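You operate a simulated robot arm through the tools that you are given. There is no shell and no other tool.

The job below is to be done with a simulated robot arm. You get a single attempt, and the scene is never put back.

## Task
Put things in order on the top of the pin bench. At the end: the purple block is in the silver metal tray; the silver stub with the blue grip stands where the silver steel can stood; the silver steel can stands where the purple block stood; the rubber buffer from the top of the pin bench is on the blue type plate; whatever was shut is shut again. Leave all else as you found it, and nothing knocked over. Set down upright: purple block, rubber buffer.
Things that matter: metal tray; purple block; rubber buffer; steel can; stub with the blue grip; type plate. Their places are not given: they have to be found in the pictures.

Only the result counts: the job must be done as asked and must still hold three seconds after the hand-in. Knocking over, shifting, dropping, spilling or breaking anything else fails it.

## Robot
A 6-joint arm with a two-finger parallel gripper, fixed in place. Base frame: the origin is at the foot of the arm, x ahead of it, y to its left, z up; the work surface is at about z = 0.88. Lengths are in m, angles in degrees, forces in N, time in s.
With the tool pointing down near the work surface it reaches from about 0.36 to 0.76 m from the base axis. Its first joint turns from -66.0 to 66.0 degrees. Payload 2.45 kg.
The TCP is the grasp point between the finger pads, 0.024 m short of the fingertips. In the tool frame z runs along the fingers and y along their closing line. The gripper opens to 0.068 m. The fingers are 0.017 m wide and 0.01 m thick; the gripper's body (0.04 by 0.07 m) begins 0.041 m behind the TCP.
Orientation is that of the tool frame in the base frame, as [roll, pitch, yaw] about the fixed x, y, z axes, in that order (R = Rz(yaw) Ry(pitch) Rx(roll)). With the fingers straight down and closing along the base's y, the tool's x points along the base's -x, its y along +y and its z along -z.

## Interface
- The arm moves only by the tool servo_tool. Its argument "rows" is a list of rows, each a list of 3 entries, a list of its own where there are three numbers: the shift along the tool's x, y, z in units of 250 mm (1.0 is 250 mm), then the turn, a rotation vector about the tool's x, y, z in units of 180 degrees (1.0 is 180 degrees), then the gripper command, from -1 (shut) to 1 (fully open), values between in proportion. In form: [[[dx, dy, dz], [ax, ay, az], jaw], ...]. A call has 1 to 20 rows; each row is the pose to reach, as a shift and turn from the pose commanded when the call began, along the tool's axes at that moment. A call with a number of a shift or a turn outside -1 to 1 is refused whole. Each row takes 0.2 s and may step no farther than 0.05 m and 8.6 degrees from the row before; otherwise, or with a gripper value out of range, the whole call is refused. Where a pose cannot be reached the arm comes as near as it can. A force on the tool above 40 N (or 10 N above the force at the start of the call, whichever is more), or a blocked arm, ends the call early, and 0.2 s more pass. Each finger travels about 0.108 m/s and halts on what it meets, pressing with about 28 N; the grip force reading is that of the motor and also rises with nothing between the fingers. The clock runs only during rows and for 0.2 s after the last one: add rows that repeat a pose to give the fingers time. The reply holds the time, the measured pose of the TCP, the force on the tool along the base axes, the opening and the grip force, in the units named above and with some noise, with the torque about the TCP (base axes, N m) and any sound that the robot's microphone picked up.
- Cameras (640 x 400 px; columns grow to the right, rows downward): "scene" is fixed at [0.1669, 0.428, 1.4579]; the picture's right is [-0.64, -0.77, 0.00], its down [-0.52, 0.43, -0.74] and it looks along [0.57, -0.47, -0.67] (base axes); focal length 360 px, centre (320, 200). "wrist" rides on the gripper at [0.084, 0.011, -0.075] in the tool frame; the picture's right is [-0.13, 0.99, 0.00], its down [-0.60, -0.08, -0.79] and it looks along [-0.79, -0.10, 0.61] (tool axes); focal length 251 px, centre (320, 200).
- snapshot(camera): a new picture of that camera. No time passes.
- point_at(camera, pixels): for up to 12 pixels [column, row] of the newest picture of that camera ("zoom" is the newest enlarged one), the place [x, y, z] in the base frame of the surface seen there, good to about 0.002 m, but the place of the scene camera against the robot may be out by one fixed shift of up to 0.012 m in any direction. No time passes.
- zoom(camera, box): a new picture of the part [left, top, right, bottom] of that camera's present view, enlarged. No time passes.
- close_job(): hands the job in; it is judged then, once.

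Unless the task says otherwise, let go and move clear before handing in.

The tools are called by a JSON object that holds its "api" and its "payload". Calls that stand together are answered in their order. servo_tool: Moves the arm, as the interface text tells. Its arguments: {"type":"object","properties":{"rows":{"type":"array","items":{"type":"array"}}},"required":["rows"]} The other tools are called the same way: snapshot (camera) takes a picture; point_at (camera, pixels) gives the place of the surface under pixels of a picture; zoom (camera, box) takes an enlarged picture of a part of a camera's view; close_job () hands the job in.

At the start:

```text
time: 0.0
ee_pos: [0.4341, 0.0272, 1.1736]
orientation: [180.0, 0.0, 179.9]
wrist_force: [-0.2, 0.3, 0.0]
torque: [0.02, 0.02, 0.0]
opening: 0.068
grasp_force: 0.1
```

scene: 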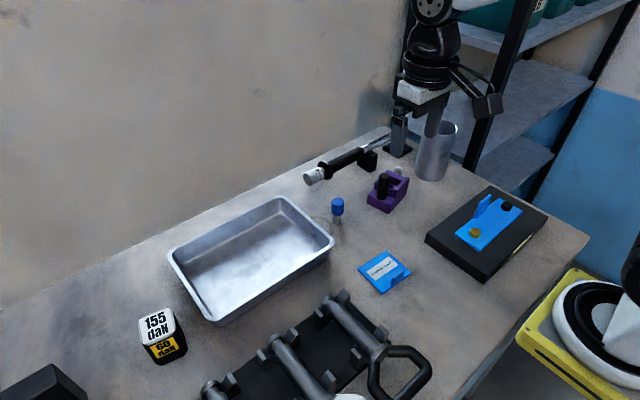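
wrist: 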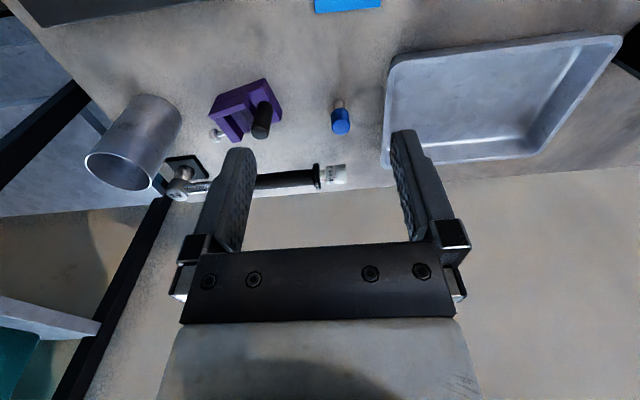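

The first pictures show the tray (about 250,260), a blue-gripped stub (337,208), a purple block (388,190), a steel can (436,150), and two blue objects (384,270 and 488,222). I will zoom in to identify them.

{"api": "zoom", "payload": {"camera": "scene", "box": [290, 100, 450, 240]}}

{"api": "zoom", "payload": {"camera": "scene", "box": [340, 170, 560, 310]}}

{"api": "zoom", "payload": {"camera": "scene", "box": [120, 280, 440, 400]}}

{"api": "zoom", "payload": {"camera": "wrist", "box": [80, 0, 400, 200]}}

```text
2.86 times, centred on (370, 170) of scene
```

zoom: 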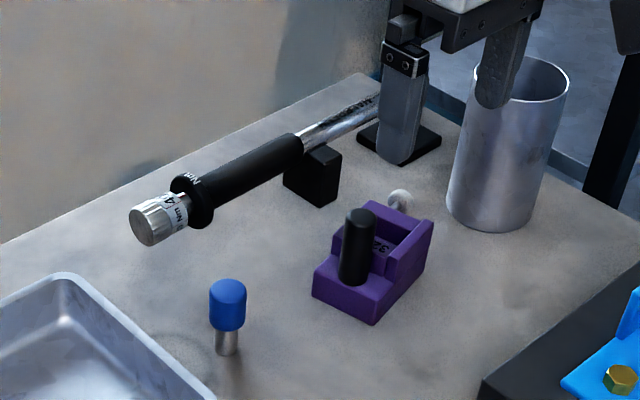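

```text
2.86 times, centred on (450, 240) of scene
```

zoom: 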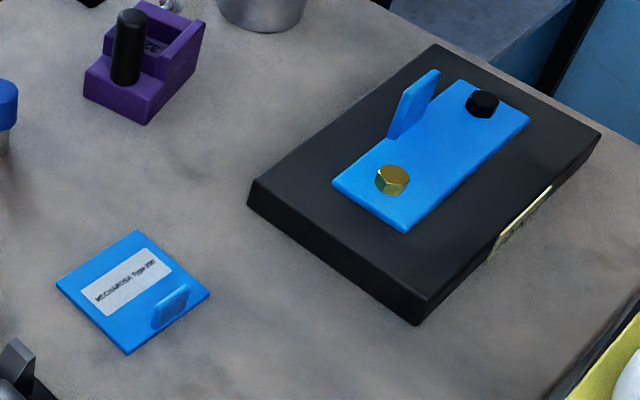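

```text
2.00 times, centred on (280, 340) of scene
```

zoom: 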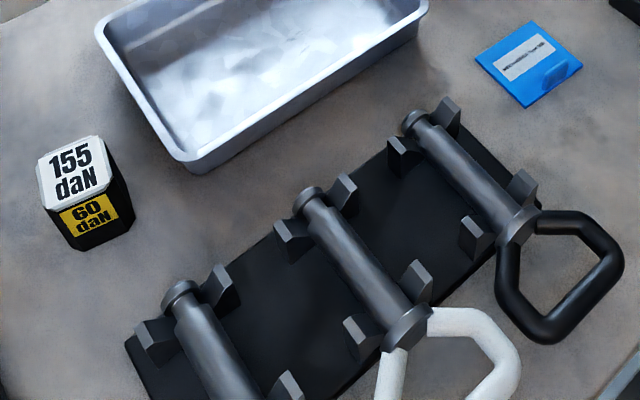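

```text
2.00 times, centred on (240, 100) of wrist
```

zoom: 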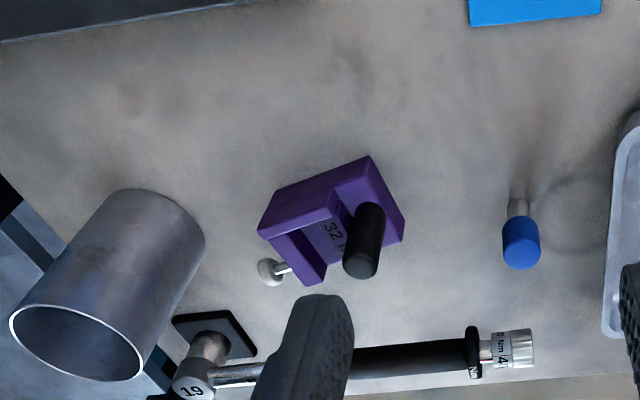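

The purple block is a stepped shape with a black peg, and the plate at (384,270) carries a "Type 200" label. I want to see the rest of the scene's edges before moving.

{"api": "zoom", "payload": {"camera": "scene", "box": [0, 290, 200, 400]}}

{"api": "zoom", "payload": {"camera": "scene", "box": [500, 230, 640, 400]}}

{"api": "zoom", "payload": {"camera": "scene", "box": [345, 235, 425, 305]}}

{"api": "zoom", "payload": {"camera": "scene", "box": [380, 0, 640, 170]}}

{"api": "zoom", "payload": {"camera": "scene", "box": [355, 155, 425, 225]}}

{"api": "zoom", "payload": {"camera": "scene", "box": [120, 290, 210, 380]}}

```text
3.20 times, centred on (100, 345) of scene
```

zoom: 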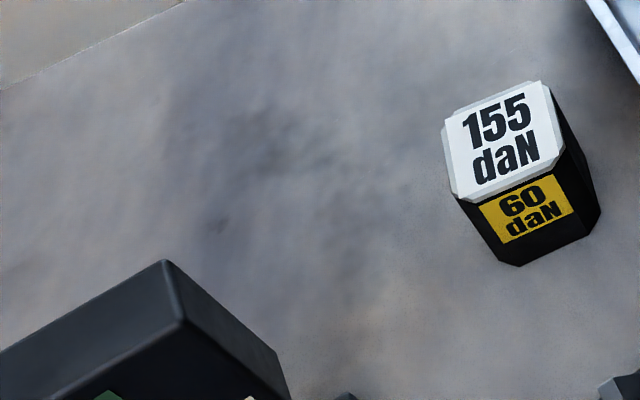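

```text
2.35 times, centred on (570, 315) of scene
```

zoom: 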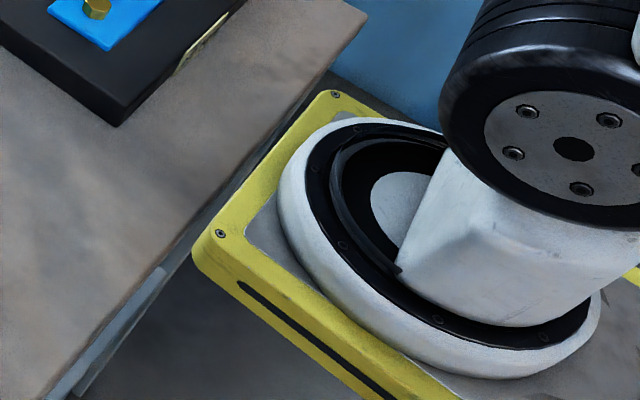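

```text
5.71 times, centred on (385, 270) of scene
```

zoom: 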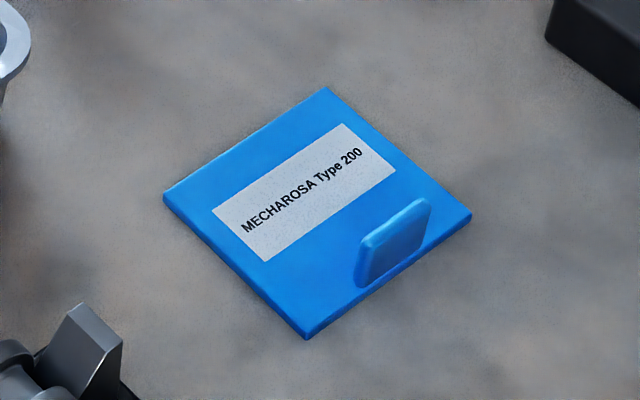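

```text
2.35 times, centred on (510, 85) of scene
```

zoom: 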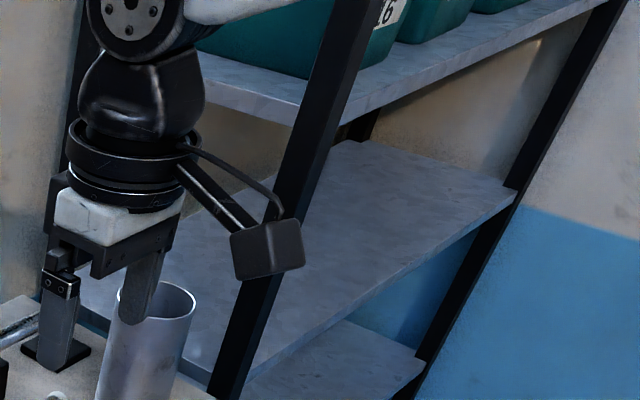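

```text
5.71 times, centred on (390, 190) of scene
```

zoom: 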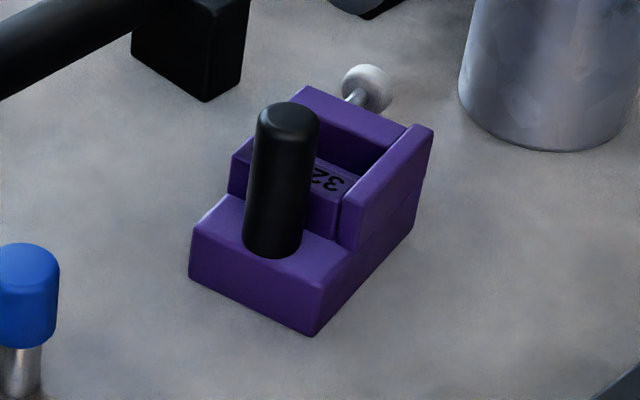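

```text
4.44 times, centred on (165, 335) of scene
```

zoom: 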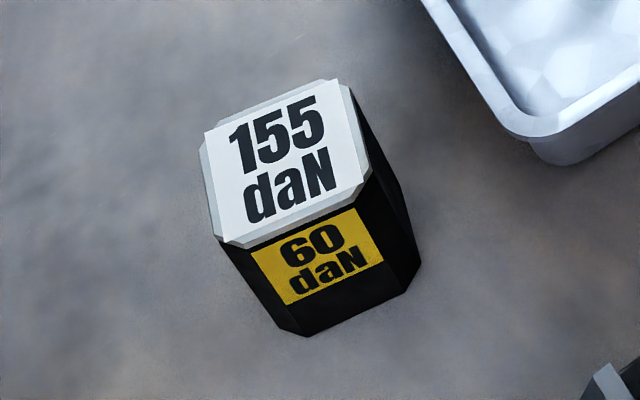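

The "155 daN" block at (162,335) looks like the labelled rubber buffer candidate, but there is also a black thing at lower left (40,385). I will measure points on everything visible.

{"api": "point_at", "payload": {"camera": "scene", "pixels": [[337, 202], [336, 219], [388, 185], [372, 205], [386, 213], [407, 178], [398, 170], [436, 126], [430, 179], [384, 270], [155, 322], [168, 360]]}}

{"api": "point_at", "payload": {"camera": "scene", "pixels": [[50, 365], [60, 385], [10, 398], [35, 398], [250, 260], [168, 255], [282, 198], [333, 245], [215, 322], [488, 222], [490, 190], [313, 177]]}}

{"api": "zoom", "payload": {"camera": "wrist", "box": [0, 0, 160, 100]}}

```text
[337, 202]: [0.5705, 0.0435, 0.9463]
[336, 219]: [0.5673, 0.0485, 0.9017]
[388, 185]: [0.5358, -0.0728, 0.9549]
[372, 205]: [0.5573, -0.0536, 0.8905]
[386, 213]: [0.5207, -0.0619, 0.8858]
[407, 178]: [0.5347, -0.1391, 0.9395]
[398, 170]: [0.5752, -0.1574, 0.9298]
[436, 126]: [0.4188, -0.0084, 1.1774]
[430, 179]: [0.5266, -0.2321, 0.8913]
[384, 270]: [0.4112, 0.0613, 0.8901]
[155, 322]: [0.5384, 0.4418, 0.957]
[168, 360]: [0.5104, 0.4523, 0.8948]
```

```text
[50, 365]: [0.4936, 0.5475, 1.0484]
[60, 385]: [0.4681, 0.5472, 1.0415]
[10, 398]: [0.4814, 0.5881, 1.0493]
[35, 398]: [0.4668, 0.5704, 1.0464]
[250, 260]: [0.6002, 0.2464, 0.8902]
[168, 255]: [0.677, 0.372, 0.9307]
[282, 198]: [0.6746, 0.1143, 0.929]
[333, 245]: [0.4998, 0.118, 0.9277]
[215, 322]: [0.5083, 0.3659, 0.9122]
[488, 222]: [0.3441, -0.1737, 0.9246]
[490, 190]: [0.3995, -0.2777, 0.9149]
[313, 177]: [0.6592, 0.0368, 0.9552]
```

```text
4.00 times, centred on (80, 50) of wrist
```

zoom: 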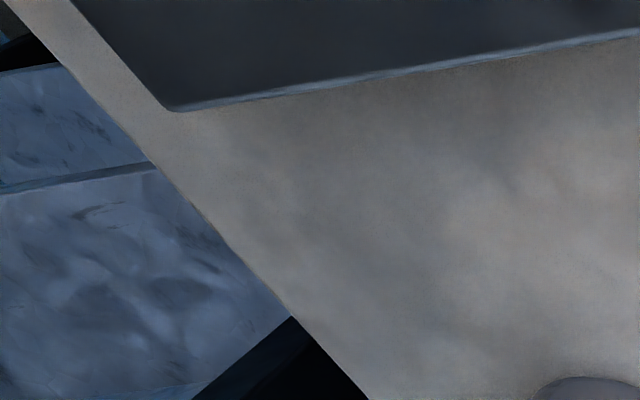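

The black thing at lower left tops out at z≈1.045 near (0.48,0.57), half out of view. I will swing the wrist camera left to look at that side of the bench.

{"api": "servo_tool", "payload": {"rows": [[[0.067, 0.12, -0.015], [0, 0, -0.031], 1], [[0.134, 0.24, -0.03], [0, 0, -0.0625], 1], [[0.201, 0.36, -0.045], [0, 0, -0.094], 1], [[0.268, 0.48, -0.06], [0, 0, -0.125], 1], [[0.335, 0.6, -0.075], [0, 0, -0.156], 1], [[0.402, 0.72, -0.09], [0, 0, -0.1875], 1], [[0.469, 0.84, -0.105], [0, 0, -0.219], 1], [[0.536, 0.96, -0.12], [0, 0, -0.25], 1]]}}

{"api": "snapshot", "payload": {"camera": "wrist"}}

{"api": "snapshot", "payload": {"camera": "scene"}}

```text
time: 1.8
ee_pos: [0.3016, 0.2688, 1.2025]
orientation: [180.0, 0.0, -134.9]
wrist_force: [0.1, 0.1, 0.1]
torque: [0.02, -0.02, 0.0]
opening: 0.0682
grasp_force: 0.0
```

```text
taken
```

wrist: 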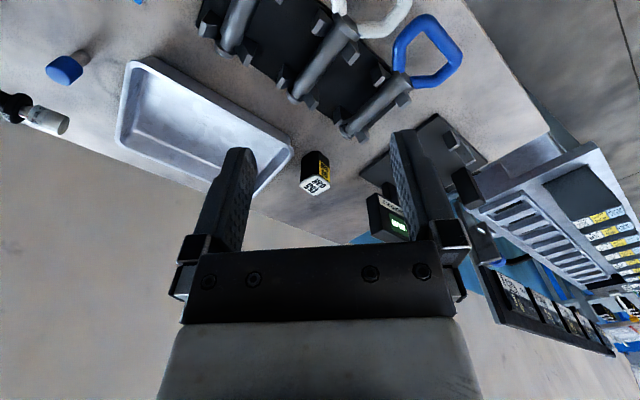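

```text
taken
```

scene: 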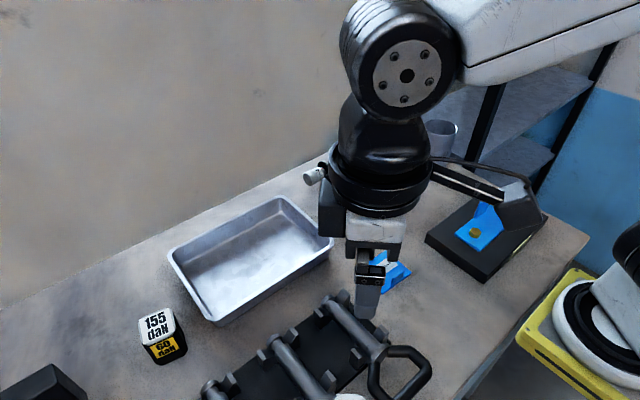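

{"api": "zoom", "payload": {"camera": "wrist", "box": [340, 80, 640, 280]}}

{"api": "zoom", "payload": {"camera": "wrist", "box": [180, 0, 500, 200]}}

{"api": "zoom", "payload": {"camera": "wrist", "box": [440, 180, 640, 360]}}

```text
2.00 times, centred on (490, 180) of wrist
```

zoom: 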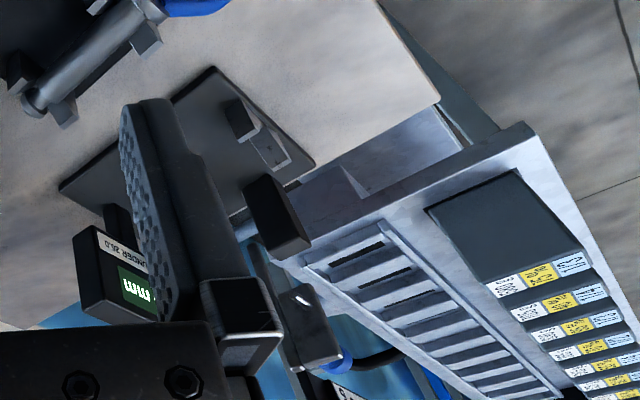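

```text
2.00 times, centred on (340, 100) of wrist
```

zoom: 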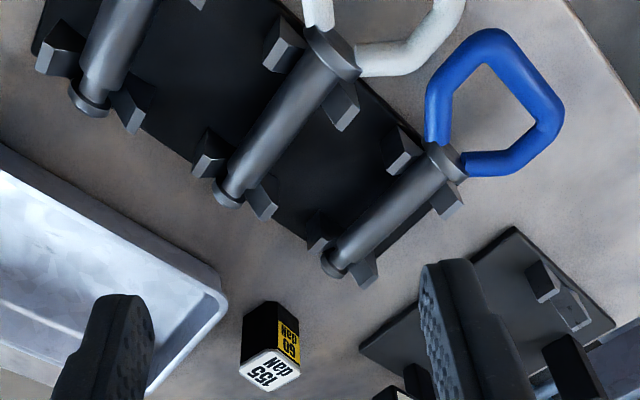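

```text
2.22 times, centred on (540, 270) of wrist
```

zoom: 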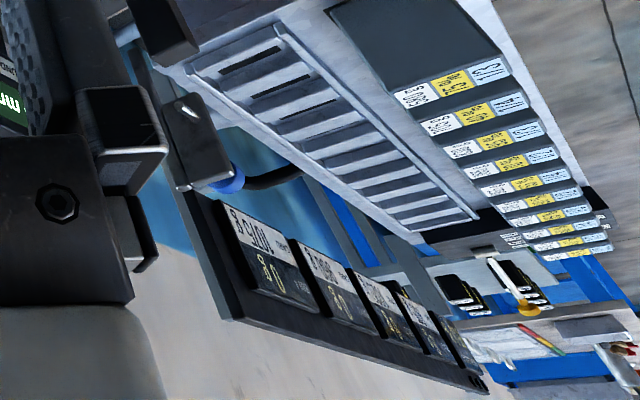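

The lower-left object is a measuring stand, and the rack to the right holds similar labelled black buffers, so the "155 daN" block on the bench top is the rubber buffer. Before leaving I'll take wrist-camera positions of it, then swing to view the purple block, can and stub.

{"api": "point_at", "payload": {"camera": "wrist", "pixels": [[316, 185], [304, 183], [322, 193], [328, 184], [311, 155], [327, 157], [127, 66], [292, 150], [65, 68], [318, 168]]}}

{"api": "servo_tool", "payload": {"rows": [[[0.067, -0.124, 0.025], [0, 0, 0.031], 1], [[0.134, -0.248, 0.05], [0, 0, 0.0625], 1], [[0.201, -0.371, 0.075], [0, 0, 0.094], 1], [[0.268, -0.495, 0.1], [0, 0, 0.125], 1], [[0.335, -0.619, 0.125], [0, 0, 0.156], 1], [[0.402, -0.743, 0.15], [0, 0, 0.1875], 1], [[0.47, -0.866, 0.175], [0, 0, 0.219], 1], [[0.537, -0.99, 0.2], [0, 0, 0.25], 1]]}}

{"api": "servo_tool", "payload": {"rows": [[[-0.04, -0.1, 0.04], [0, 0, 0], 1], [[-0.08, -0.22, 0.08], [0, 0, 0], 1], [[-0.12, -0.36, 0.12], [0, 0, 0], 1]]}}

{"api": "snapshot", "payload": {"camera": "wrist"}}

{"api": "snapshot", "payload": {"camera": "scene"}}

```text
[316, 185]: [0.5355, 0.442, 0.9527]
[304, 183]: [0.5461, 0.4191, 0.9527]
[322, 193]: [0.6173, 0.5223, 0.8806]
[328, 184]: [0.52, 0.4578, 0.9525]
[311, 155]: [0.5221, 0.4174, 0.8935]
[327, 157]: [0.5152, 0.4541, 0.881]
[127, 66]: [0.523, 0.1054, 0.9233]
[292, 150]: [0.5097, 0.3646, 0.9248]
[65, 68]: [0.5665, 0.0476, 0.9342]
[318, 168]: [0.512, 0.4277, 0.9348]
```

```text
time: 3.6
ee_pos: [0.3809, -0.0029, 1.1542]
orientation: [-180.0, -0.1, -180.0]
wrist_force: [0.4, 0.8, -0.5]
torque: [-0.03, 0.02, 0.04]
opening: 0.068
grasp_force: 0.1
```

```text
time: 4.4
ee_pos: [0.4116, -0.0924, 1.1227]
orientation: [180.0, -0.1, 179.9]
wrist_force: [0.1, -0.4, -0.3]
torque: [-0.04, -0.02, 0.02]
opening: 0.068
grasp_force: 0.0
```

```text
taken
```

wrist: 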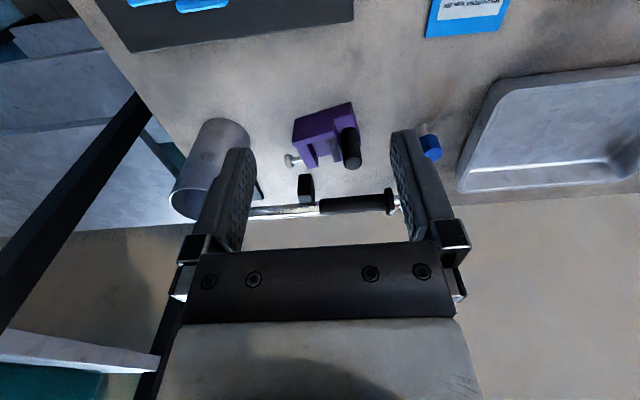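

```text
taken
```

scene: 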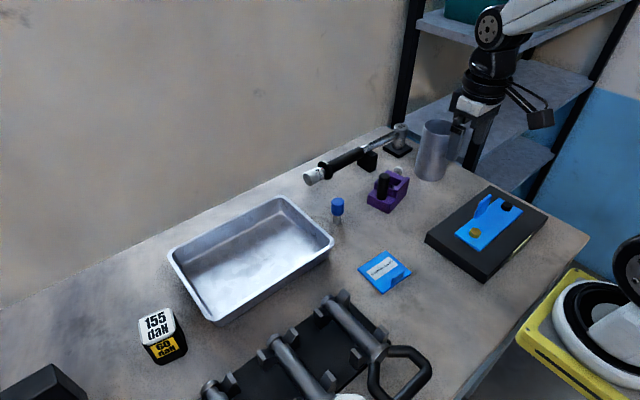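

The table reads z≈0.88 from the wrist camera, and the scene camera reads about 4 mm high. I'll zoom in on the purple block, the can and the stub from here.

{"api": "zoom", "payload": {"camera": "wrist", "box": [260, 80, 400, 220]}}

{"api": "zoom", "payload": {"camera": "scene", "box": [350, 110, 450, 220]}}

{"api": "zoom", "payload": {"camera": "scene", "box": [410, 175, 560, 290]}}

{"api": "point_at", "payload": {"camera": "wrist", "pixels": [[295, 121], [352, 103], [307, 165], [347, 130], [354, 165], [325, 108], [360, 140], [328, 130], [292, 160], [312, 110]]}}

{"api": "point_at", "payload": {"camera": "scene", "pixels": [[422, 123], [437, 120], [457, 128], [445, 132], [415, 172], [430, 181], [445, 176], [438, 126], [440, 150]]}}

```text
2.86 times, centred on (330, 150) of wrist
```

zoom: 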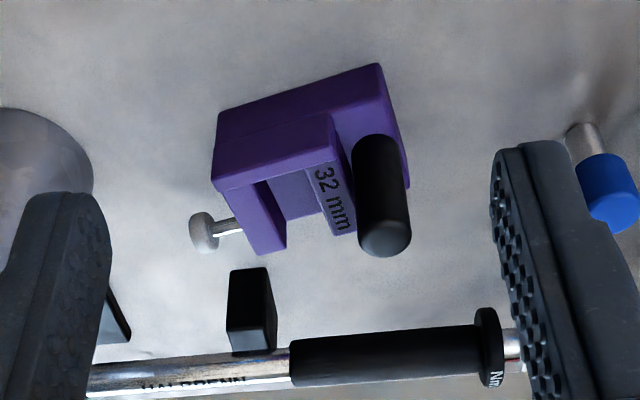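

```text
3.64 times, centred on (400, 165) of scene
```

zoom: 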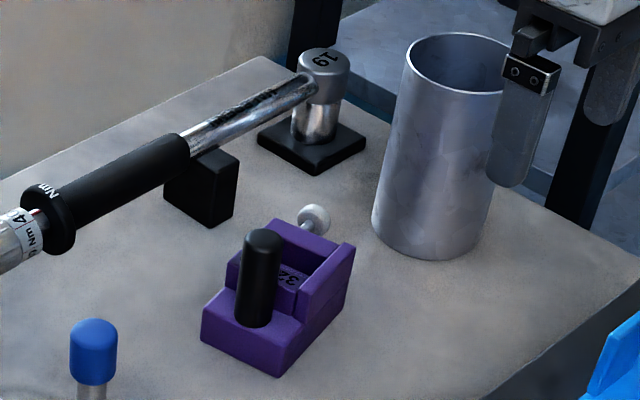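

```text
3.48 times, centred on (485, 232) of scene
```

zoom: 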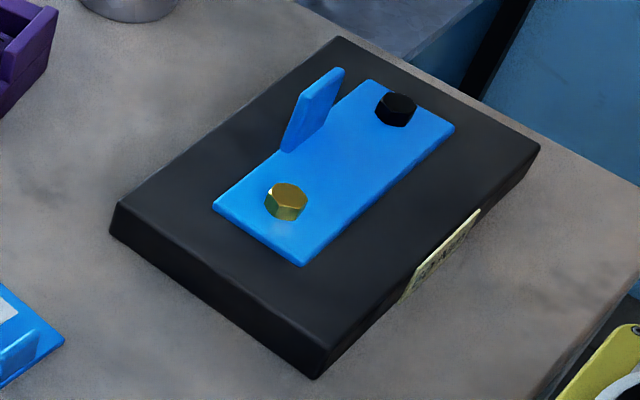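

```text
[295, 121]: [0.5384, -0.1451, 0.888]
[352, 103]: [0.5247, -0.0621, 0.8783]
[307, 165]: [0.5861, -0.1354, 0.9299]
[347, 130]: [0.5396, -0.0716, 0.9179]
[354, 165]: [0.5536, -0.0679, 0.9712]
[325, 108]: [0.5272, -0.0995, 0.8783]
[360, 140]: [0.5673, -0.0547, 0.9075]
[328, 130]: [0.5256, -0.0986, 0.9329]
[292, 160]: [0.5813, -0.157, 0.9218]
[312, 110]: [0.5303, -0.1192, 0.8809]
```

```text
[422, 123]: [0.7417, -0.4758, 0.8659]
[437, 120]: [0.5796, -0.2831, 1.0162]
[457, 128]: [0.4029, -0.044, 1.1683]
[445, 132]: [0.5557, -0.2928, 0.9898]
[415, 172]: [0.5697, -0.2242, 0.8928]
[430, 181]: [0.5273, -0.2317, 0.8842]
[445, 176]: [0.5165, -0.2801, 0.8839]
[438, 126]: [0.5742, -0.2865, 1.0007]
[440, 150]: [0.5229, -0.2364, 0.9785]
```

The purple block reads about 0.084 × 0.049 m with its top at z≈0.93 and peg top at 0.971. The can looks about 0.084 m across, wider than the jaws, so I'll move the wrist camera over to measure it.

{"api": "servo_tool", "payload": {"rows": [[[0, -0.16, -0.06], [0, 0, 0], 1], [[0, -0.32, -0.12], [0, 0, 0], 1], [[0, -0.48, -0.18], [0, 0, 0], 1], [[0, -0.64, -0.24], [0, 0, 0], 1]]}}

{"api": "snapshot", "payload": {"camera": "wrist"}}

{"api": "snapshot", "payload": {"camera": "scene"}}

```text
time: 5.4
ee_pos: [0.4106, -0.2526, 1.1836]
orientation: [-180.0, 0.1, -179.9]
wrist_force: [-0.7, -0.3, -0.1]
torque: [0.01, 0.0, -0.03]
opening: 0.068
grasp_force: 0.1
```

```text
taken
```

wrist: 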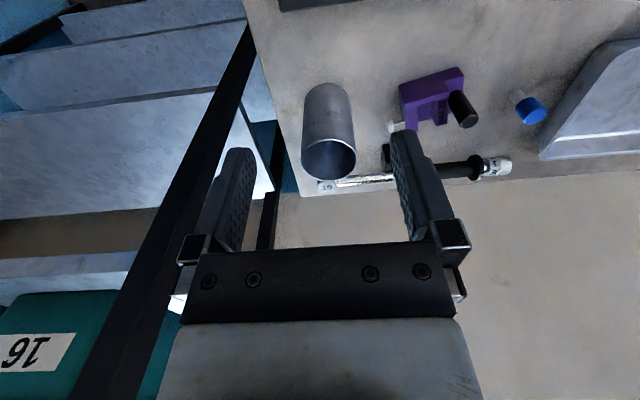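

```text
taken
```

scene: 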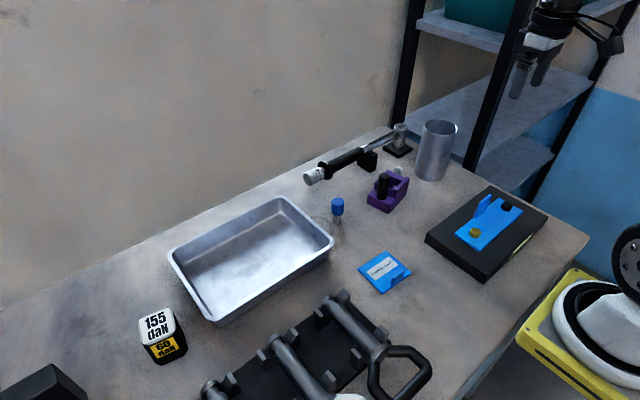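

The can is now unobstructed at (328,130) in the wrist view and (436,150) in the scene view. I'll measure its rim and base.

{"api": "zoom", "payload": {"camera": "wrist", "box": [280, 70, 380, 190]}}

{"api": "point_at", "payload": {"camera": "wrist", "pixels": [[303, 157], [355, 157], [329, 179], [329, 139], [327, 84], [304, 103], [350, 103], [303, 150], [355, 150], [329, 160], [310, 90], [343, 90]]}}

{"api": "zoom", "payload": {"camera": "scene", "box": [400, 105, 470, 195]}}

{"api": "point_at", "payload": {"camera": "scene", "pixels": [[423, 123], [457, 127], [440, 120], [437, 132], [416, 170], [444, 180], [430, 181], [423, 177], [439, 126], [436, 160]]}}

```text
3.33 times, centred on (330, 130) of wrist
```

zoom: 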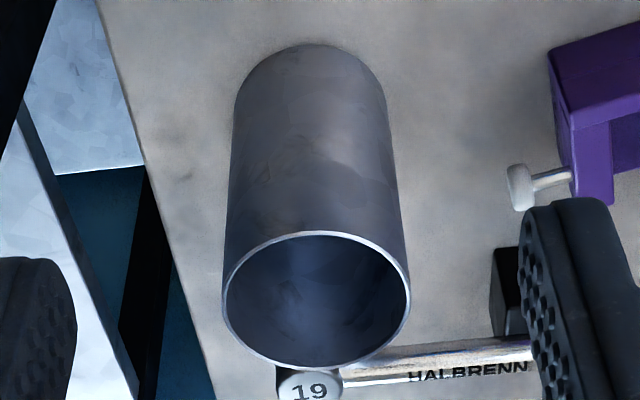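

```text
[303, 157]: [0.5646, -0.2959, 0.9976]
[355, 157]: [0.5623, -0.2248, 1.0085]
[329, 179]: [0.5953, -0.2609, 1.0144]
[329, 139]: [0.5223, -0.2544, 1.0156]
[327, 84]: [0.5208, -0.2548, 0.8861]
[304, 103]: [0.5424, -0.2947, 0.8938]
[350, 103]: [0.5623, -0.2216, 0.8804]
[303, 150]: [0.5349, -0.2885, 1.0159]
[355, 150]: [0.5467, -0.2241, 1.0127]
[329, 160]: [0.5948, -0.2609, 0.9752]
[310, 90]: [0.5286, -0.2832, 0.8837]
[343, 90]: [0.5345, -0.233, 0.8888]
```

```text
4.44 times, centred on (435, 150) of scene
```

zoom: 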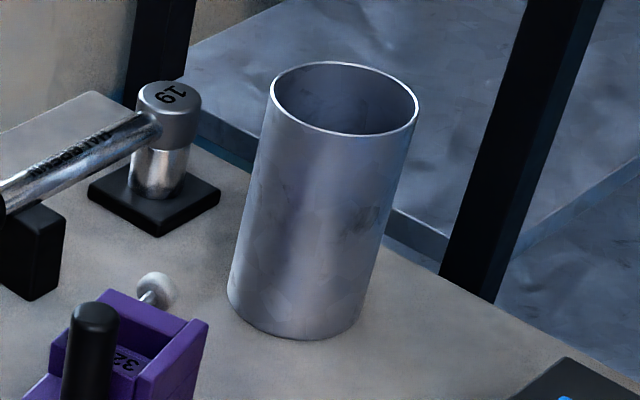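

```text
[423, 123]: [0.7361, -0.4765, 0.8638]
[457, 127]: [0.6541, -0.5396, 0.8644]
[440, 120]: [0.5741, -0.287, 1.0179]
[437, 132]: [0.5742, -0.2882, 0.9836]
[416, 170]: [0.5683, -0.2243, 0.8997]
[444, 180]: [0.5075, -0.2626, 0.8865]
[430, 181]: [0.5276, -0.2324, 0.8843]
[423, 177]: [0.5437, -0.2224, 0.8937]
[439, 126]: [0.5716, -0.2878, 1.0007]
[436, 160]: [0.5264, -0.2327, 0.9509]
```

The can is about 0.074 m across, centred near (0.559,-0.259), with its rim at z≈1.016, so it needs a rim grip. First I'll go over the purple block with the jaws turned across its short side.

{"api": "servo_tool", "payload": {"rows": [[[-0.0525, 0.0536, 0.0376], [0, 0, 0.0409], 1], [[-0.105, 0.1072, 0.0752], [0, 0, 0.0818], 1], [[-0.1575, 0.1608, 0.1128], [0, 0, 0.1227], 1], [[-0.21, 0.2144, 0.1504], [0, 0, 0.1636], 1], [[-0.2625, 0.268, 0.188], [0, 0, 0.2045], 1], [[-0.315, 0.3216, 0.2256], [0, 0, 0.2454], 1], [[-0.3675, 0.3752, 0.2632], [0, 0, 0.2863], 1], [[-0.42, 0.4288, 0.3008], [0, 0, 0.3272], 1], [[-0.4725, 0.4824, 0.3384], [0, 0, 0.3681], 1], [[-0.525, 0.536, 0.376], [0, 0, 0.409], 1], [[-0.5775, 0.5896, 0.4136], [0, 0, 0.4505], 1]]}}

{"api": "snapshot", "payload": {"camera": "wrist"}}

{"api": "snapshot", "payload": {"camera": "scene"}}

```text
time: 7.8
ee_pos: [0.555, -0.1052, 1.0798]
orientation: [-180.0, 0.0, 98.8]
wrist_force: [0.4, 0.7, 0.0]
torque: [0.03, -0.02, 0.02]
opening: 0.068
grasp_force: 0.0
```

```text
taken
```

wrist: 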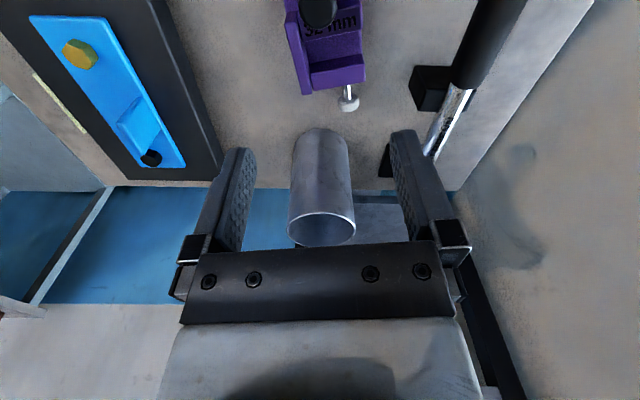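

```text
taken
```

scene: 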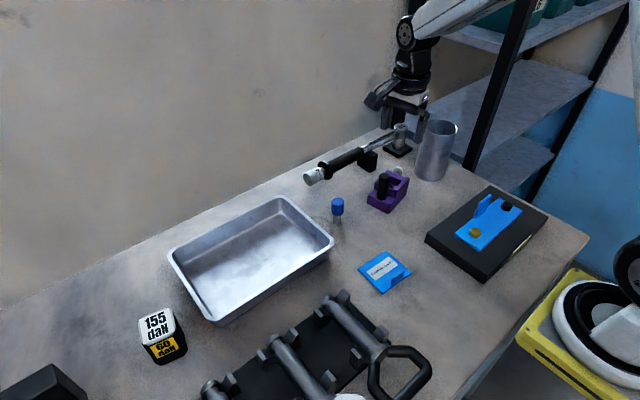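

The purple block shows at (325,50) at the top of this view, nearly square with the image. I'll measure its outline here.

{"api": "zoom", "payload": {"camera": "wrist", "box": [270, 0, 380, 120]}}

{"api": "point_at", "payload": {"camera": "wrist", "pixels": [[286, 10], [303, 94], [310, 92], [366, 81], [364, 70], [357, 20], [362, 60], [290, 30], [296, 60], [335, 55], [330, 25], [348, 104]]}}

```text
3.33 times, centred on (325, 60) of wrist
```

zoom: 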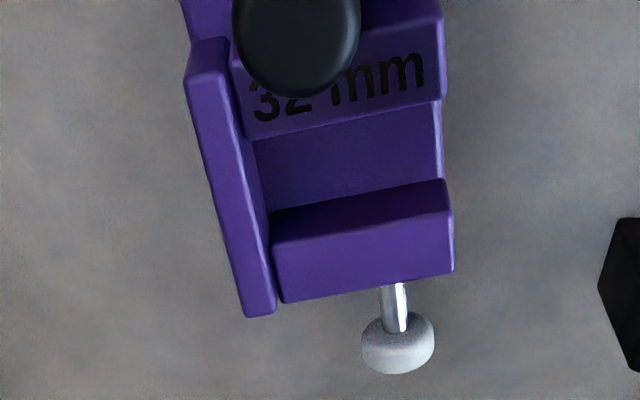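

```text
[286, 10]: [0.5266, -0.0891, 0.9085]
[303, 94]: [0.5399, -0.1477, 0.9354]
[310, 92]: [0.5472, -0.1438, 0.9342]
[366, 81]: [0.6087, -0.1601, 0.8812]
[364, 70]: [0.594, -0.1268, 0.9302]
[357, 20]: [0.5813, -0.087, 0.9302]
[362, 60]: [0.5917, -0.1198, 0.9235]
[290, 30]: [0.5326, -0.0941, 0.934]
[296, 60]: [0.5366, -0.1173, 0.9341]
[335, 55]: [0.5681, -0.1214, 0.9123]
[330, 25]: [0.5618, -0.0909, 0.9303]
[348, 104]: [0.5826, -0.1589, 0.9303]
```

I'll sample the block's long edges more densely to get its yaw and width.

{"api": "point_at", "payload": {"camera": "zoom", "pixels": [[195, 75], [203, 120], [215, 180], [228, 240], [242, 305], [436, 20], [438, 60], [440, 95], [440, 190], [447, 230], [450, 265], [285, 295]]}}

{"api": "point_at", "payload": {"camera": "zoom", "pixels": [[290, 292], [330, 285], [370, 278], [410, 272], [445, 265], [245, 135], [300, 122], [350, 112], [400, 104], [438, 97], [255, 305], [260, 240]]}}

```text
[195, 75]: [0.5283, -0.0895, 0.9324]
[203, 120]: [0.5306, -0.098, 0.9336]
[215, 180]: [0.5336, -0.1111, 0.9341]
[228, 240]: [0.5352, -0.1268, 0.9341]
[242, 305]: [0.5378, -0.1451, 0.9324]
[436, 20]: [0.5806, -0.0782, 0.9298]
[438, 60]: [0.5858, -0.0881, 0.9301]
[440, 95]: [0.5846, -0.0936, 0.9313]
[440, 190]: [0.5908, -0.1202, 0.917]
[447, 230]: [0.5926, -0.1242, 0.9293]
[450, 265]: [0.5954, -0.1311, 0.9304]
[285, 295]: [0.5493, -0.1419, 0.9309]
```

```text
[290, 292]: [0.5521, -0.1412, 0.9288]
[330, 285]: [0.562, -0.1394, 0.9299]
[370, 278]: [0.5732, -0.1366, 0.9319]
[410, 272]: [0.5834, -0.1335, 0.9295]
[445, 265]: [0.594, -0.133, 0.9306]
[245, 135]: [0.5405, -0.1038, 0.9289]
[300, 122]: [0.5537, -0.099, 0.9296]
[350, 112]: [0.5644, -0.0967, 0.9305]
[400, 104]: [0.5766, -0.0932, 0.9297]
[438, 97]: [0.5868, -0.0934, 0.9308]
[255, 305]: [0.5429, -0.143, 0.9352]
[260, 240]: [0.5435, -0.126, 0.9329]
```

The block's yaw is about 11.5°, width about 0.056 m, centred near (0.559,-0.098), top z≈0.93, with the peg top at about 0.971. I'll align and descend part way, then check the clearance.

{"api": "servo_tool", "payload": {"rows": [[[0.02, 0.009, 0.1], [0, 0, -0.008], 1], [[0.043, 0.018, 0.2], [0, 0, -0.015], 1], [[0.043, 0.018, 0.3], [0, 0, -0.015], 1], [[0.043, 0.018, 0.34], [0, 0, -0.015], 1]]}}

{"api": "snapshot", "payload": {"camera": "wrist"}}

{"api": "zoom", "payload": {"camera": "scene", "box": [340, 110, 450, 230]}}

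```text
time: 8.8
ee_pos: [0.5583, -0.0931, 0.9946]
orientation: [179.9, 0.0, 101.6]
wrist_force: [0.3, -0.6, 0.7]
torque: [0.01, -0.02, 0.03]
opening: 0.068
grasp_force: 0.1
```

```text
taken
```

wrist: 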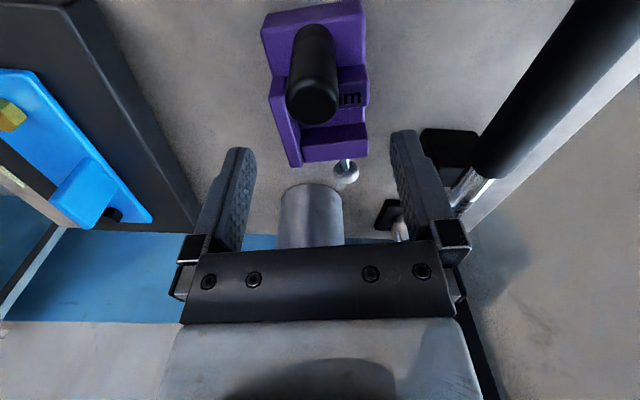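

```text
3.33 times, centred on (395, 170) of scene
```

zoom: 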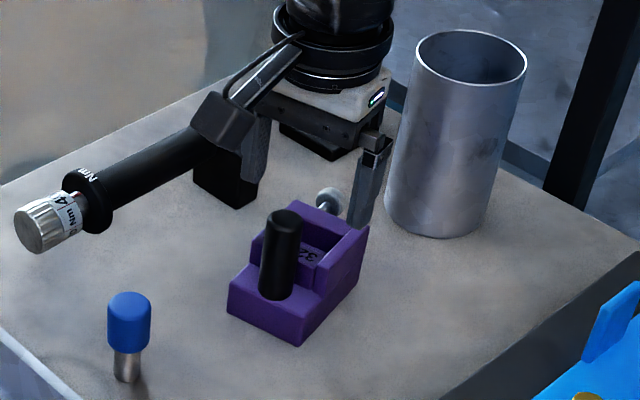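

At row 103, the point under the TCP, the block spans columns ~277–368 while the jaw faces fall at 264–376, so it's centred with about 6 mm to spare each side. I'll confirm the peg height and descend to z≈0.938.

{"api": "point_at", "payload": {"camera": "wrist", "pixels": [[312, 105], [312, 90], [277, 103], [368, 100], [300, 160]]}}

{"api": "servo_tool", "payload": {"rows": [[[0, 0, 0.08], [0, 0, 0], 1], [[0, 0, 0.15], [0, 0, 0], 1], [[0, 0, 0.2], [0, 0, 0], 1], [[0, 0, 0.226], [0, 0, 0], 1]]}}

{"api": "snapshot", "payload": {"camera": "wrist"}}

{"api": "zoom", "payload": {"camera": "scene", "box": [340, 110, 450, 230]}}

```text
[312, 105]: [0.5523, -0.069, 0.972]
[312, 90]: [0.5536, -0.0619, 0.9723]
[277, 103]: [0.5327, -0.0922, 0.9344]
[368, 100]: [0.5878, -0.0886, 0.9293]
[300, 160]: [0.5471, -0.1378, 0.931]
```

```text
time: 9.8
ee_pos: [0.5575, -0.0927, 0.9389]
orientation: [-180.0, 0.0, 101.5]
wrist_force: [0.2, 0.4, 0.0]
torque: [-0.01, 0.01, 0.0]
opening: 0.0681
grasp_force: 0.1
```

```text
taken
```

wrist: 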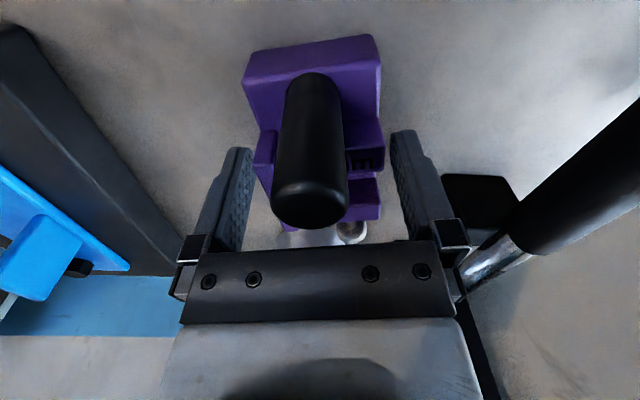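

```text
3.33 times, centred on (395, 170) of scene
```

zoom: 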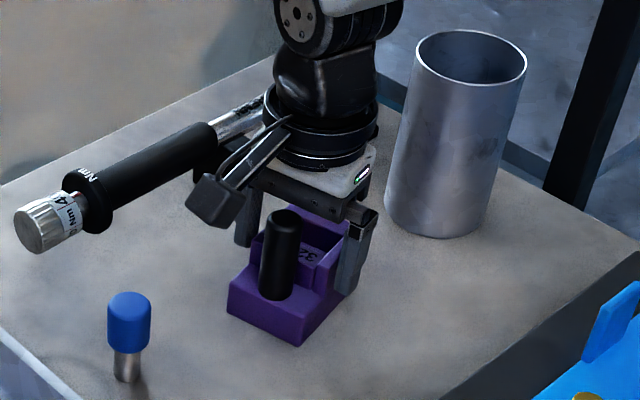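

The fingers straddle the block with the peg clear beneath the body. Closing the jaws now.

{"api": "servo_tool", "payload": {"rows": [[[0, 0, 0.01], [0, 0, 0], -1], [[0, 0, 0.01], [0, 0, 0], -1], [[0, 0, 0.01], [0, 0, 0], -1]]}}

{"api": "servo_tool", "payload": {"rows": [[[0, 0, -0.04], [0, 0, 0], -1], [[0, 0, -0.08], [0, 0, 0], -1]]}}

{"api": "zoom", "payload": {"camera": "scene", "box": [340, 110, 450, 230]}}

{"api": "snapshot", "payload": {"camera": "wrist"}}

```text
time: 10.6
ee_pos: [0.5593, -0.0938, 0.9378]
orientation: [179.7, 0.1, 101.6]
wrist_force: [-6.3, 0.4, 23.4]
torque: [0.02, 0.04, 0.15]
opening: 0.0598
grasp_force: 28.3
```

```text
time: 11.2
ee_pos: [0.5573, -0.0933, 0.9555]
orientation: [-179.9, 0.0, 101.6]
wrist_force: [0.7, 0.7, -1.8]
torque: [0.02, 0.06, 0.02]
opening: 0.0595
grasp_force: 27.7
```

```text
3.33 times, centred on (395, 170) of scene
```

zoom: 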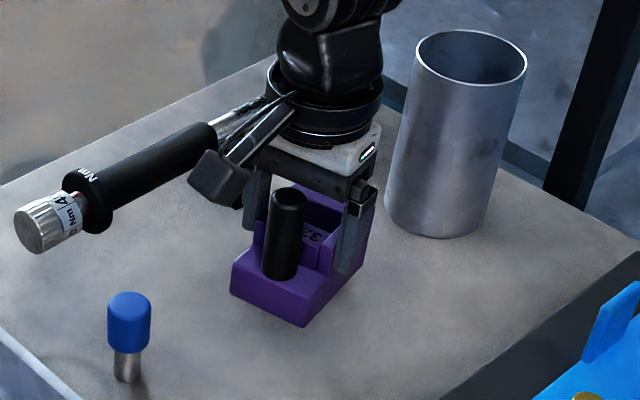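

```text
taken
```

wrist: 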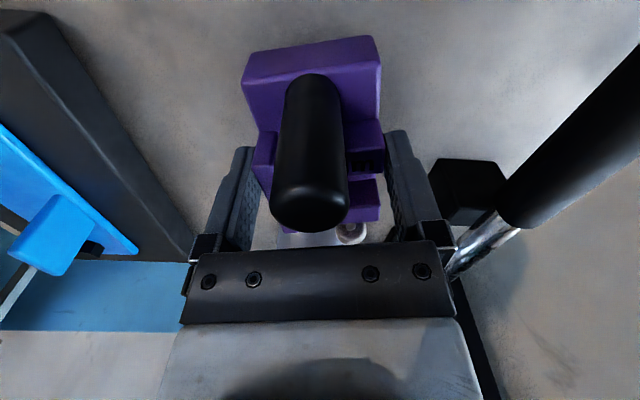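

The block is held (opening 0.0595, upright) and off the table. Now lift and carry it over to the tray centre in two legs.

{"api": "servo_tool", "payload": {"rows": [[[0, 0, -0.13], [0, 0, 0], -1], [[0, 0, -0.27], [0, 0, 0], -1], [[0, 0, -0.4], [0, 0, 0], -1], [[0.16, 0.052, -0.4], [0, 0, 0], -1], [[0.32, 0.104, -0.4], [0, 0, 0], -1], [[0.48, 0.156, -0.4], [0, 0, 0], -1], [[0.637, 0.208, -0.4], [0, 0, 0], -1]]}}

{"api": "servo_tool", "payload": {"rows": [[[0.16, 0.052, 0], [0, 0, 0], -1], [[0.32, 0.104, 0], [0, 0, 0], -1], [[0.48, 0.156, 0], [0, 0, 0], -1], [[0.637, 0.208, 0], [0, 0, 0], -1]]}}

{"api": "snapshot", "payload": {"camera": "scene"}}

{"api": "snapshot", "payload": {"camera": "wrist"}}

```text
time: 12.8
ee_pos: [0.5775, 0.0733, 1.0555]
orientation: [-180.0, 0.0, 101.6]
wrist_force: [-0.4, -0.4, -1.8]
torque: [0.03, -0.01, 0.01]
opening: 0.0594
grasp_force: 28.0
```

```text
time: 13.8
ee_pos: [0.5965, 0.2408, 1.056]
orientation: [-179.8, 0.0, 101.7]
wrist_force: [1.5, 0.5, -1.4]
torque: [-0.01, 0.01, 0.01]
opening: 0.0595
grasp_force: 28.3
```

```text
taken
```

scene: 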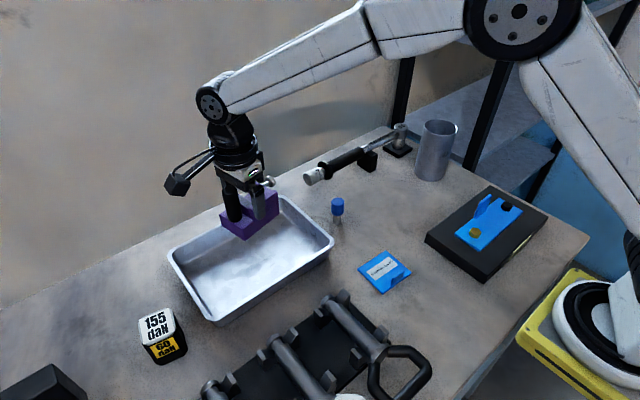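

```text
taken
```

wrist: 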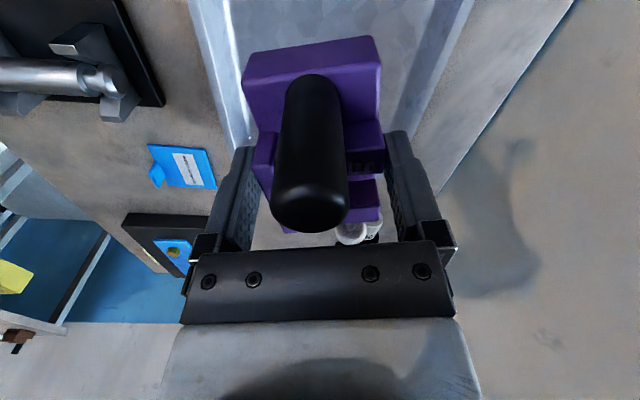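

The block hangs over the tray centre. I'll lower to just above the floor (expected floor z≈0.886, so TCP≈0.943).

{"api": "servo_tool", "payload": {"rows": [[[0, 0, 0.14], [0, 0, 0], -1], [[0, 0, 0.28], [0, 0, 0], -1], [[0, 0, 0.36], [0, 0, 0], -1], [[0, 0, 0.412], [0, 0, 0], -1]]}}

{"api": "zoom", "payload": {"camera": "scene", "box": [150, 150, 350, 330]}}

```text
time: 14.8
ee_pos: [0.5965, 0.24, 0.9528]
orientation: [180.0, -0.1, 101.6]
wrist_force: [0.2, 0.3, -0.2]
torque: [0.01, 0.03, 0.05]
opening: 0.0595
grasp_force: 28.1
```

```text
2.22 times, centred on (250, 240) of scene
```

zoom: 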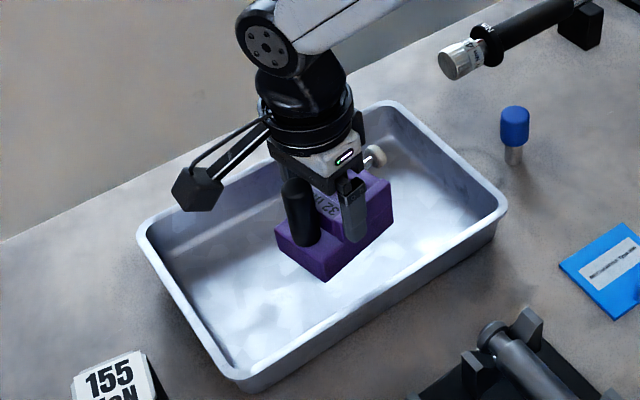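

Still free (force −0.2 N). I'll lower slowly toward contact.

{"api": "servo_tool", "payload": {"rows": [[[0, 0, 0.012], [0, 0, 0], -1], [[0, 0, 0.024], [0, 0, 0], -1], [[0, 0, 0.034], [0, 0, 0], -1]]}}

```text
time: 15.6
ee_pos: [0.595, 0.2403, 0.9451]
orientation: [-180.0, 0.0, 101.6]
wrist_force: [-0.2, -0.8, -1.3]
torque: [0.01, 0.0, 0.02]
opening: 0.0595
grasp_force: 27.6
```

{"api": "servo_tool", "payload": {"rows": [[[0, 0, 0.006], [0, 0, 0], -1], [[0, 0, 0.01], [0, 0, 0], -1]]}}

```text
time: 16.2
ee_pos: [0.5949, 0.2397, 0.9411]
orientation: [-180.0, 0.0, 101.6]
wrist_force: [0.4, 0.8, -1.4]
torque: [0.05, 0.0, -0.01]
opening: 0.0594
grasp_force: 28.0
```

{"api": "servo_tool", "payload": {"rows": [[[0, 0, 0.005], [0, 0, 0], -1], [[0, 0, 0.01], [0, 0, 0], -1]]}}

```text
time: 16.8
ee_pos: [0.5962, 0.2401, 0.9409]
orientation: [179.9, 0.0, 101.7]
wrist_force: [-4.7, -0.9, 11.8]
torque: [-0.56, -0.26, -0.17]
opening: 0.06
grasp_force: 28.5
```

Contact with the tray floor shows now (11.8 N up). I'll ease off slightly, open the jaws, and lift away.

{"api": "servo_tool", "payload": {"rows": [[[0, 0, -0.005], [0, 0, 0], -1], [[0, 0, -0.005], [0, 0, 0], 1], [[0, 0, -0.005], [0, 0, 0], 1]]}}

{"api": "servo_tool", "payload": {"rows": [[[0, 0, -0.06], [0, 0, 0], 1], [[0, 0, -0.2], [0, 0, 0], 1], [[0, 0, -0.4], [0, 0, 0], 1], [[0, 0, -0.55], [0, 0, 0], 1]]}}

{"api": "snapshot", "payload": {"camera": "scene"}}

{"api": "snapshot", "payload": {"camera": "wrist"}}

```text
time: 17.6
ee_pos: [0.5965, 0.2388, 0.9396]
orientation: [-179.9, 0.0, 101.6]
wrist_force: [0.0, 0.1, 0.3]
torque: [0.03, 0.02, -0.01]
opening: 0.0681
grasp_force: 0.0
```

```text
time: 18.6
ee_pos: [0.5965, 0.2395, 1.0797]
orientation: [-180.0, 0.1, 101.5]
wrist_force: [0.2, -0.7, -0.2]
torque: [0.05, 0.0, -0.01]
opening: 0.0679
grasp_force: 0.0
```

```text
taken
```

scene: 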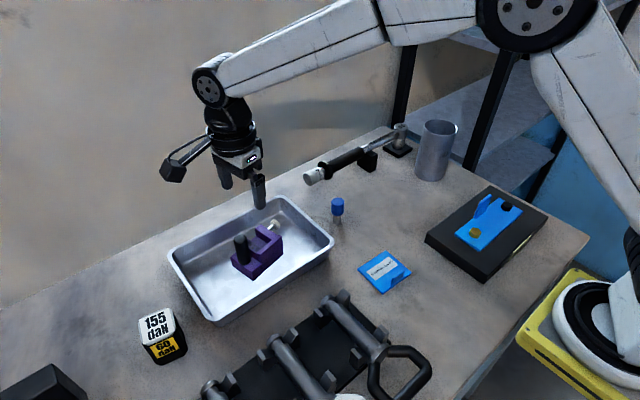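

```text
taken
```

wrist: 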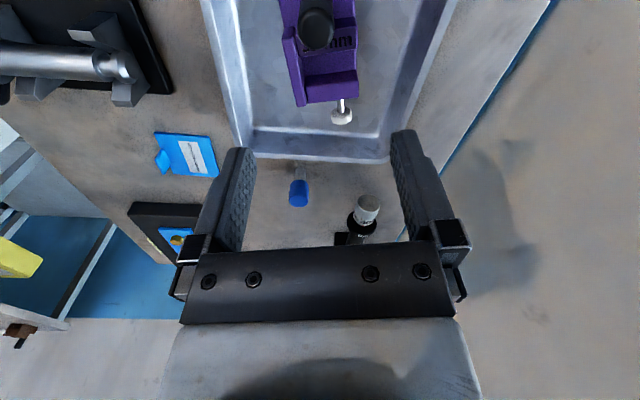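

The purple block stands upright in the tray. Next I'll go back toward the can with the jaws closing along base y, and look at the rim again.

{"api": "servo_tool", "payload": {"rows": [[[-0.0902, -0.0373, -0.012], [0, 0, -0.0436], 1], [[-0.1804, -0.0746, -0.024], [0, 0, -0.0872], 1], [[-0.2706, -0.1119, -0.036], [0, 0, -0.1308], 1], [[-0.3608, -0.1492, -0.048], [0, 0, -0.1744], 1], [[-0.451, -0.1865, -0.06], [0, 0, -0.218], 1], [[-0.5412, -0.2238, -0.072], [0, 0, -0.2616], 1], [[-0.6314, -0.2611, -0.084], [0, 0, -0.3052], 1], [[-0.7216, -0.2984, -0.096], [0, 0, -0.3488], 1], [[-0.8118, -0.3357, -0.108], [0, 0, -0.3924], 1], [[-0.902, -0.373, -0.12], [0, 0, -0.436], 1]]}}

{"api": "servo_tool", "payload": {"rows": [[[0.054, -0.147, -0.007], [0, 0, 0], 1], [[0.107, -0.293, -0.013], [0, 0, 0], 1], [[0.16, -0.44, -0.02], [0, 0, 0], 1], [[0.213, -0.587, -0.027], [0, 0, 0], 1], [[0.267, -0.733, -0.033], [0, 0, 0], 1], [[0.32, -0.88, -0.04], [0, 0, 0], 1]]}}

{"api": "snapshot", "payload": {"camera": "wrist"}}

```text
time: 20.8
ee_pos: [0.5499, -0.0001, 1.1077]
orientation: [-180.0, 0.0, -179.7]
wrist_force: [-0.1, -0.1, 0.7]
torque: [0.01, -0.02, -0.02]
opening: 0.0682
grasp_force: 0.1
```

```text
time: 22.2
ee_pos: [0.4699, -0.2198, 1.1197]
orientation: [179.9, 0.1, -179.9]
wrist_force: [0.7, -0.6, 0.6]
torque: [0.03, 0.0, -0.01]
opening: 0.0683
grasp_force: 0.1
```

```text
taken
```

wrist: 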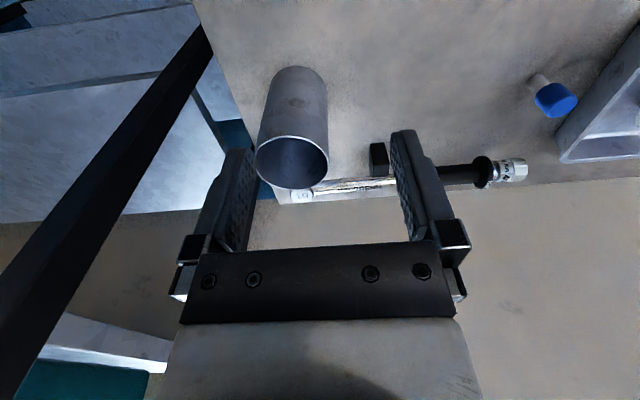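

The can's rim is clear at (292,162). I'll sample it finely.

{"api": "zoom", "payload": {"camera": "wrist", "box": [245, 60, 345, 200]}}

```text
2.86 times, centred on (295, 130) of wrist
```

zoom: 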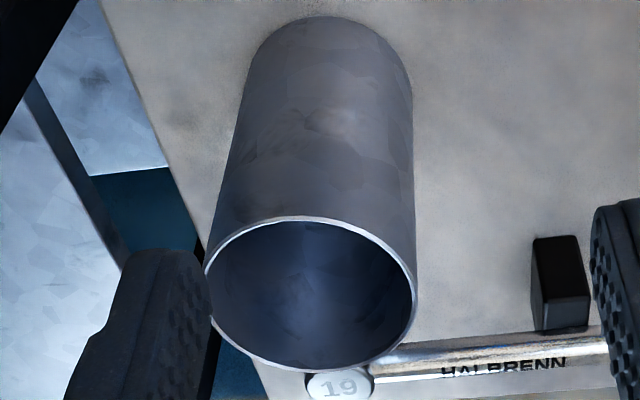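

{"api": "point_at", "payload": {"camera": "zoom", "pixels": [[310, 219], [260, 227], [225, 250], [208, 280], [370, 236], [400, 262], [413, 290], [413, 315], [395, 345], [330, 368], [270, 355], [228, 325]]}}

{"api": "point_at", "payload": {"camera": "zoom", "pixels": [[320, 18], [270, 32], [375, 38], [405, 75], [412, 150], [411, 270], [414, 262], [330, 364], [400, 270], [407, 280], [300, 250], [330, 360]]}}

```text
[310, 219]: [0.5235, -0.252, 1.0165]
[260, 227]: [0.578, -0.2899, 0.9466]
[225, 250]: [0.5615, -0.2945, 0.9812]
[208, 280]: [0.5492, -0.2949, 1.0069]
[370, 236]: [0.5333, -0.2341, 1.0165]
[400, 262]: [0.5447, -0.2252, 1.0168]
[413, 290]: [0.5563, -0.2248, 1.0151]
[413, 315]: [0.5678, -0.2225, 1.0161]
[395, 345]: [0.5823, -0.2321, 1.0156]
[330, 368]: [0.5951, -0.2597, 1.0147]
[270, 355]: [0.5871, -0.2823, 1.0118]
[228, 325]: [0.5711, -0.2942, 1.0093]
```

```text
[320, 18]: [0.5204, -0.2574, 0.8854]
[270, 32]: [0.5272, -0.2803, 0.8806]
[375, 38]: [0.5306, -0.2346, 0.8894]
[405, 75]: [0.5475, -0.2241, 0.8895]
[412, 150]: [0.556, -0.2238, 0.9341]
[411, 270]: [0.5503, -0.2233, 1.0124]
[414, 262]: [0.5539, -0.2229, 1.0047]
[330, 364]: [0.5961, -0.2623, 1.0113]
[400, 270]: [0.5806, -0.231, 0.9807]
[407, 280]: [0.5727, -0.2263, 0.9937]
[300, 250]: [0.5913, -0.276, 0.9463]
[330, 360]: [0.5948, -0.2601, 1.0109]
```

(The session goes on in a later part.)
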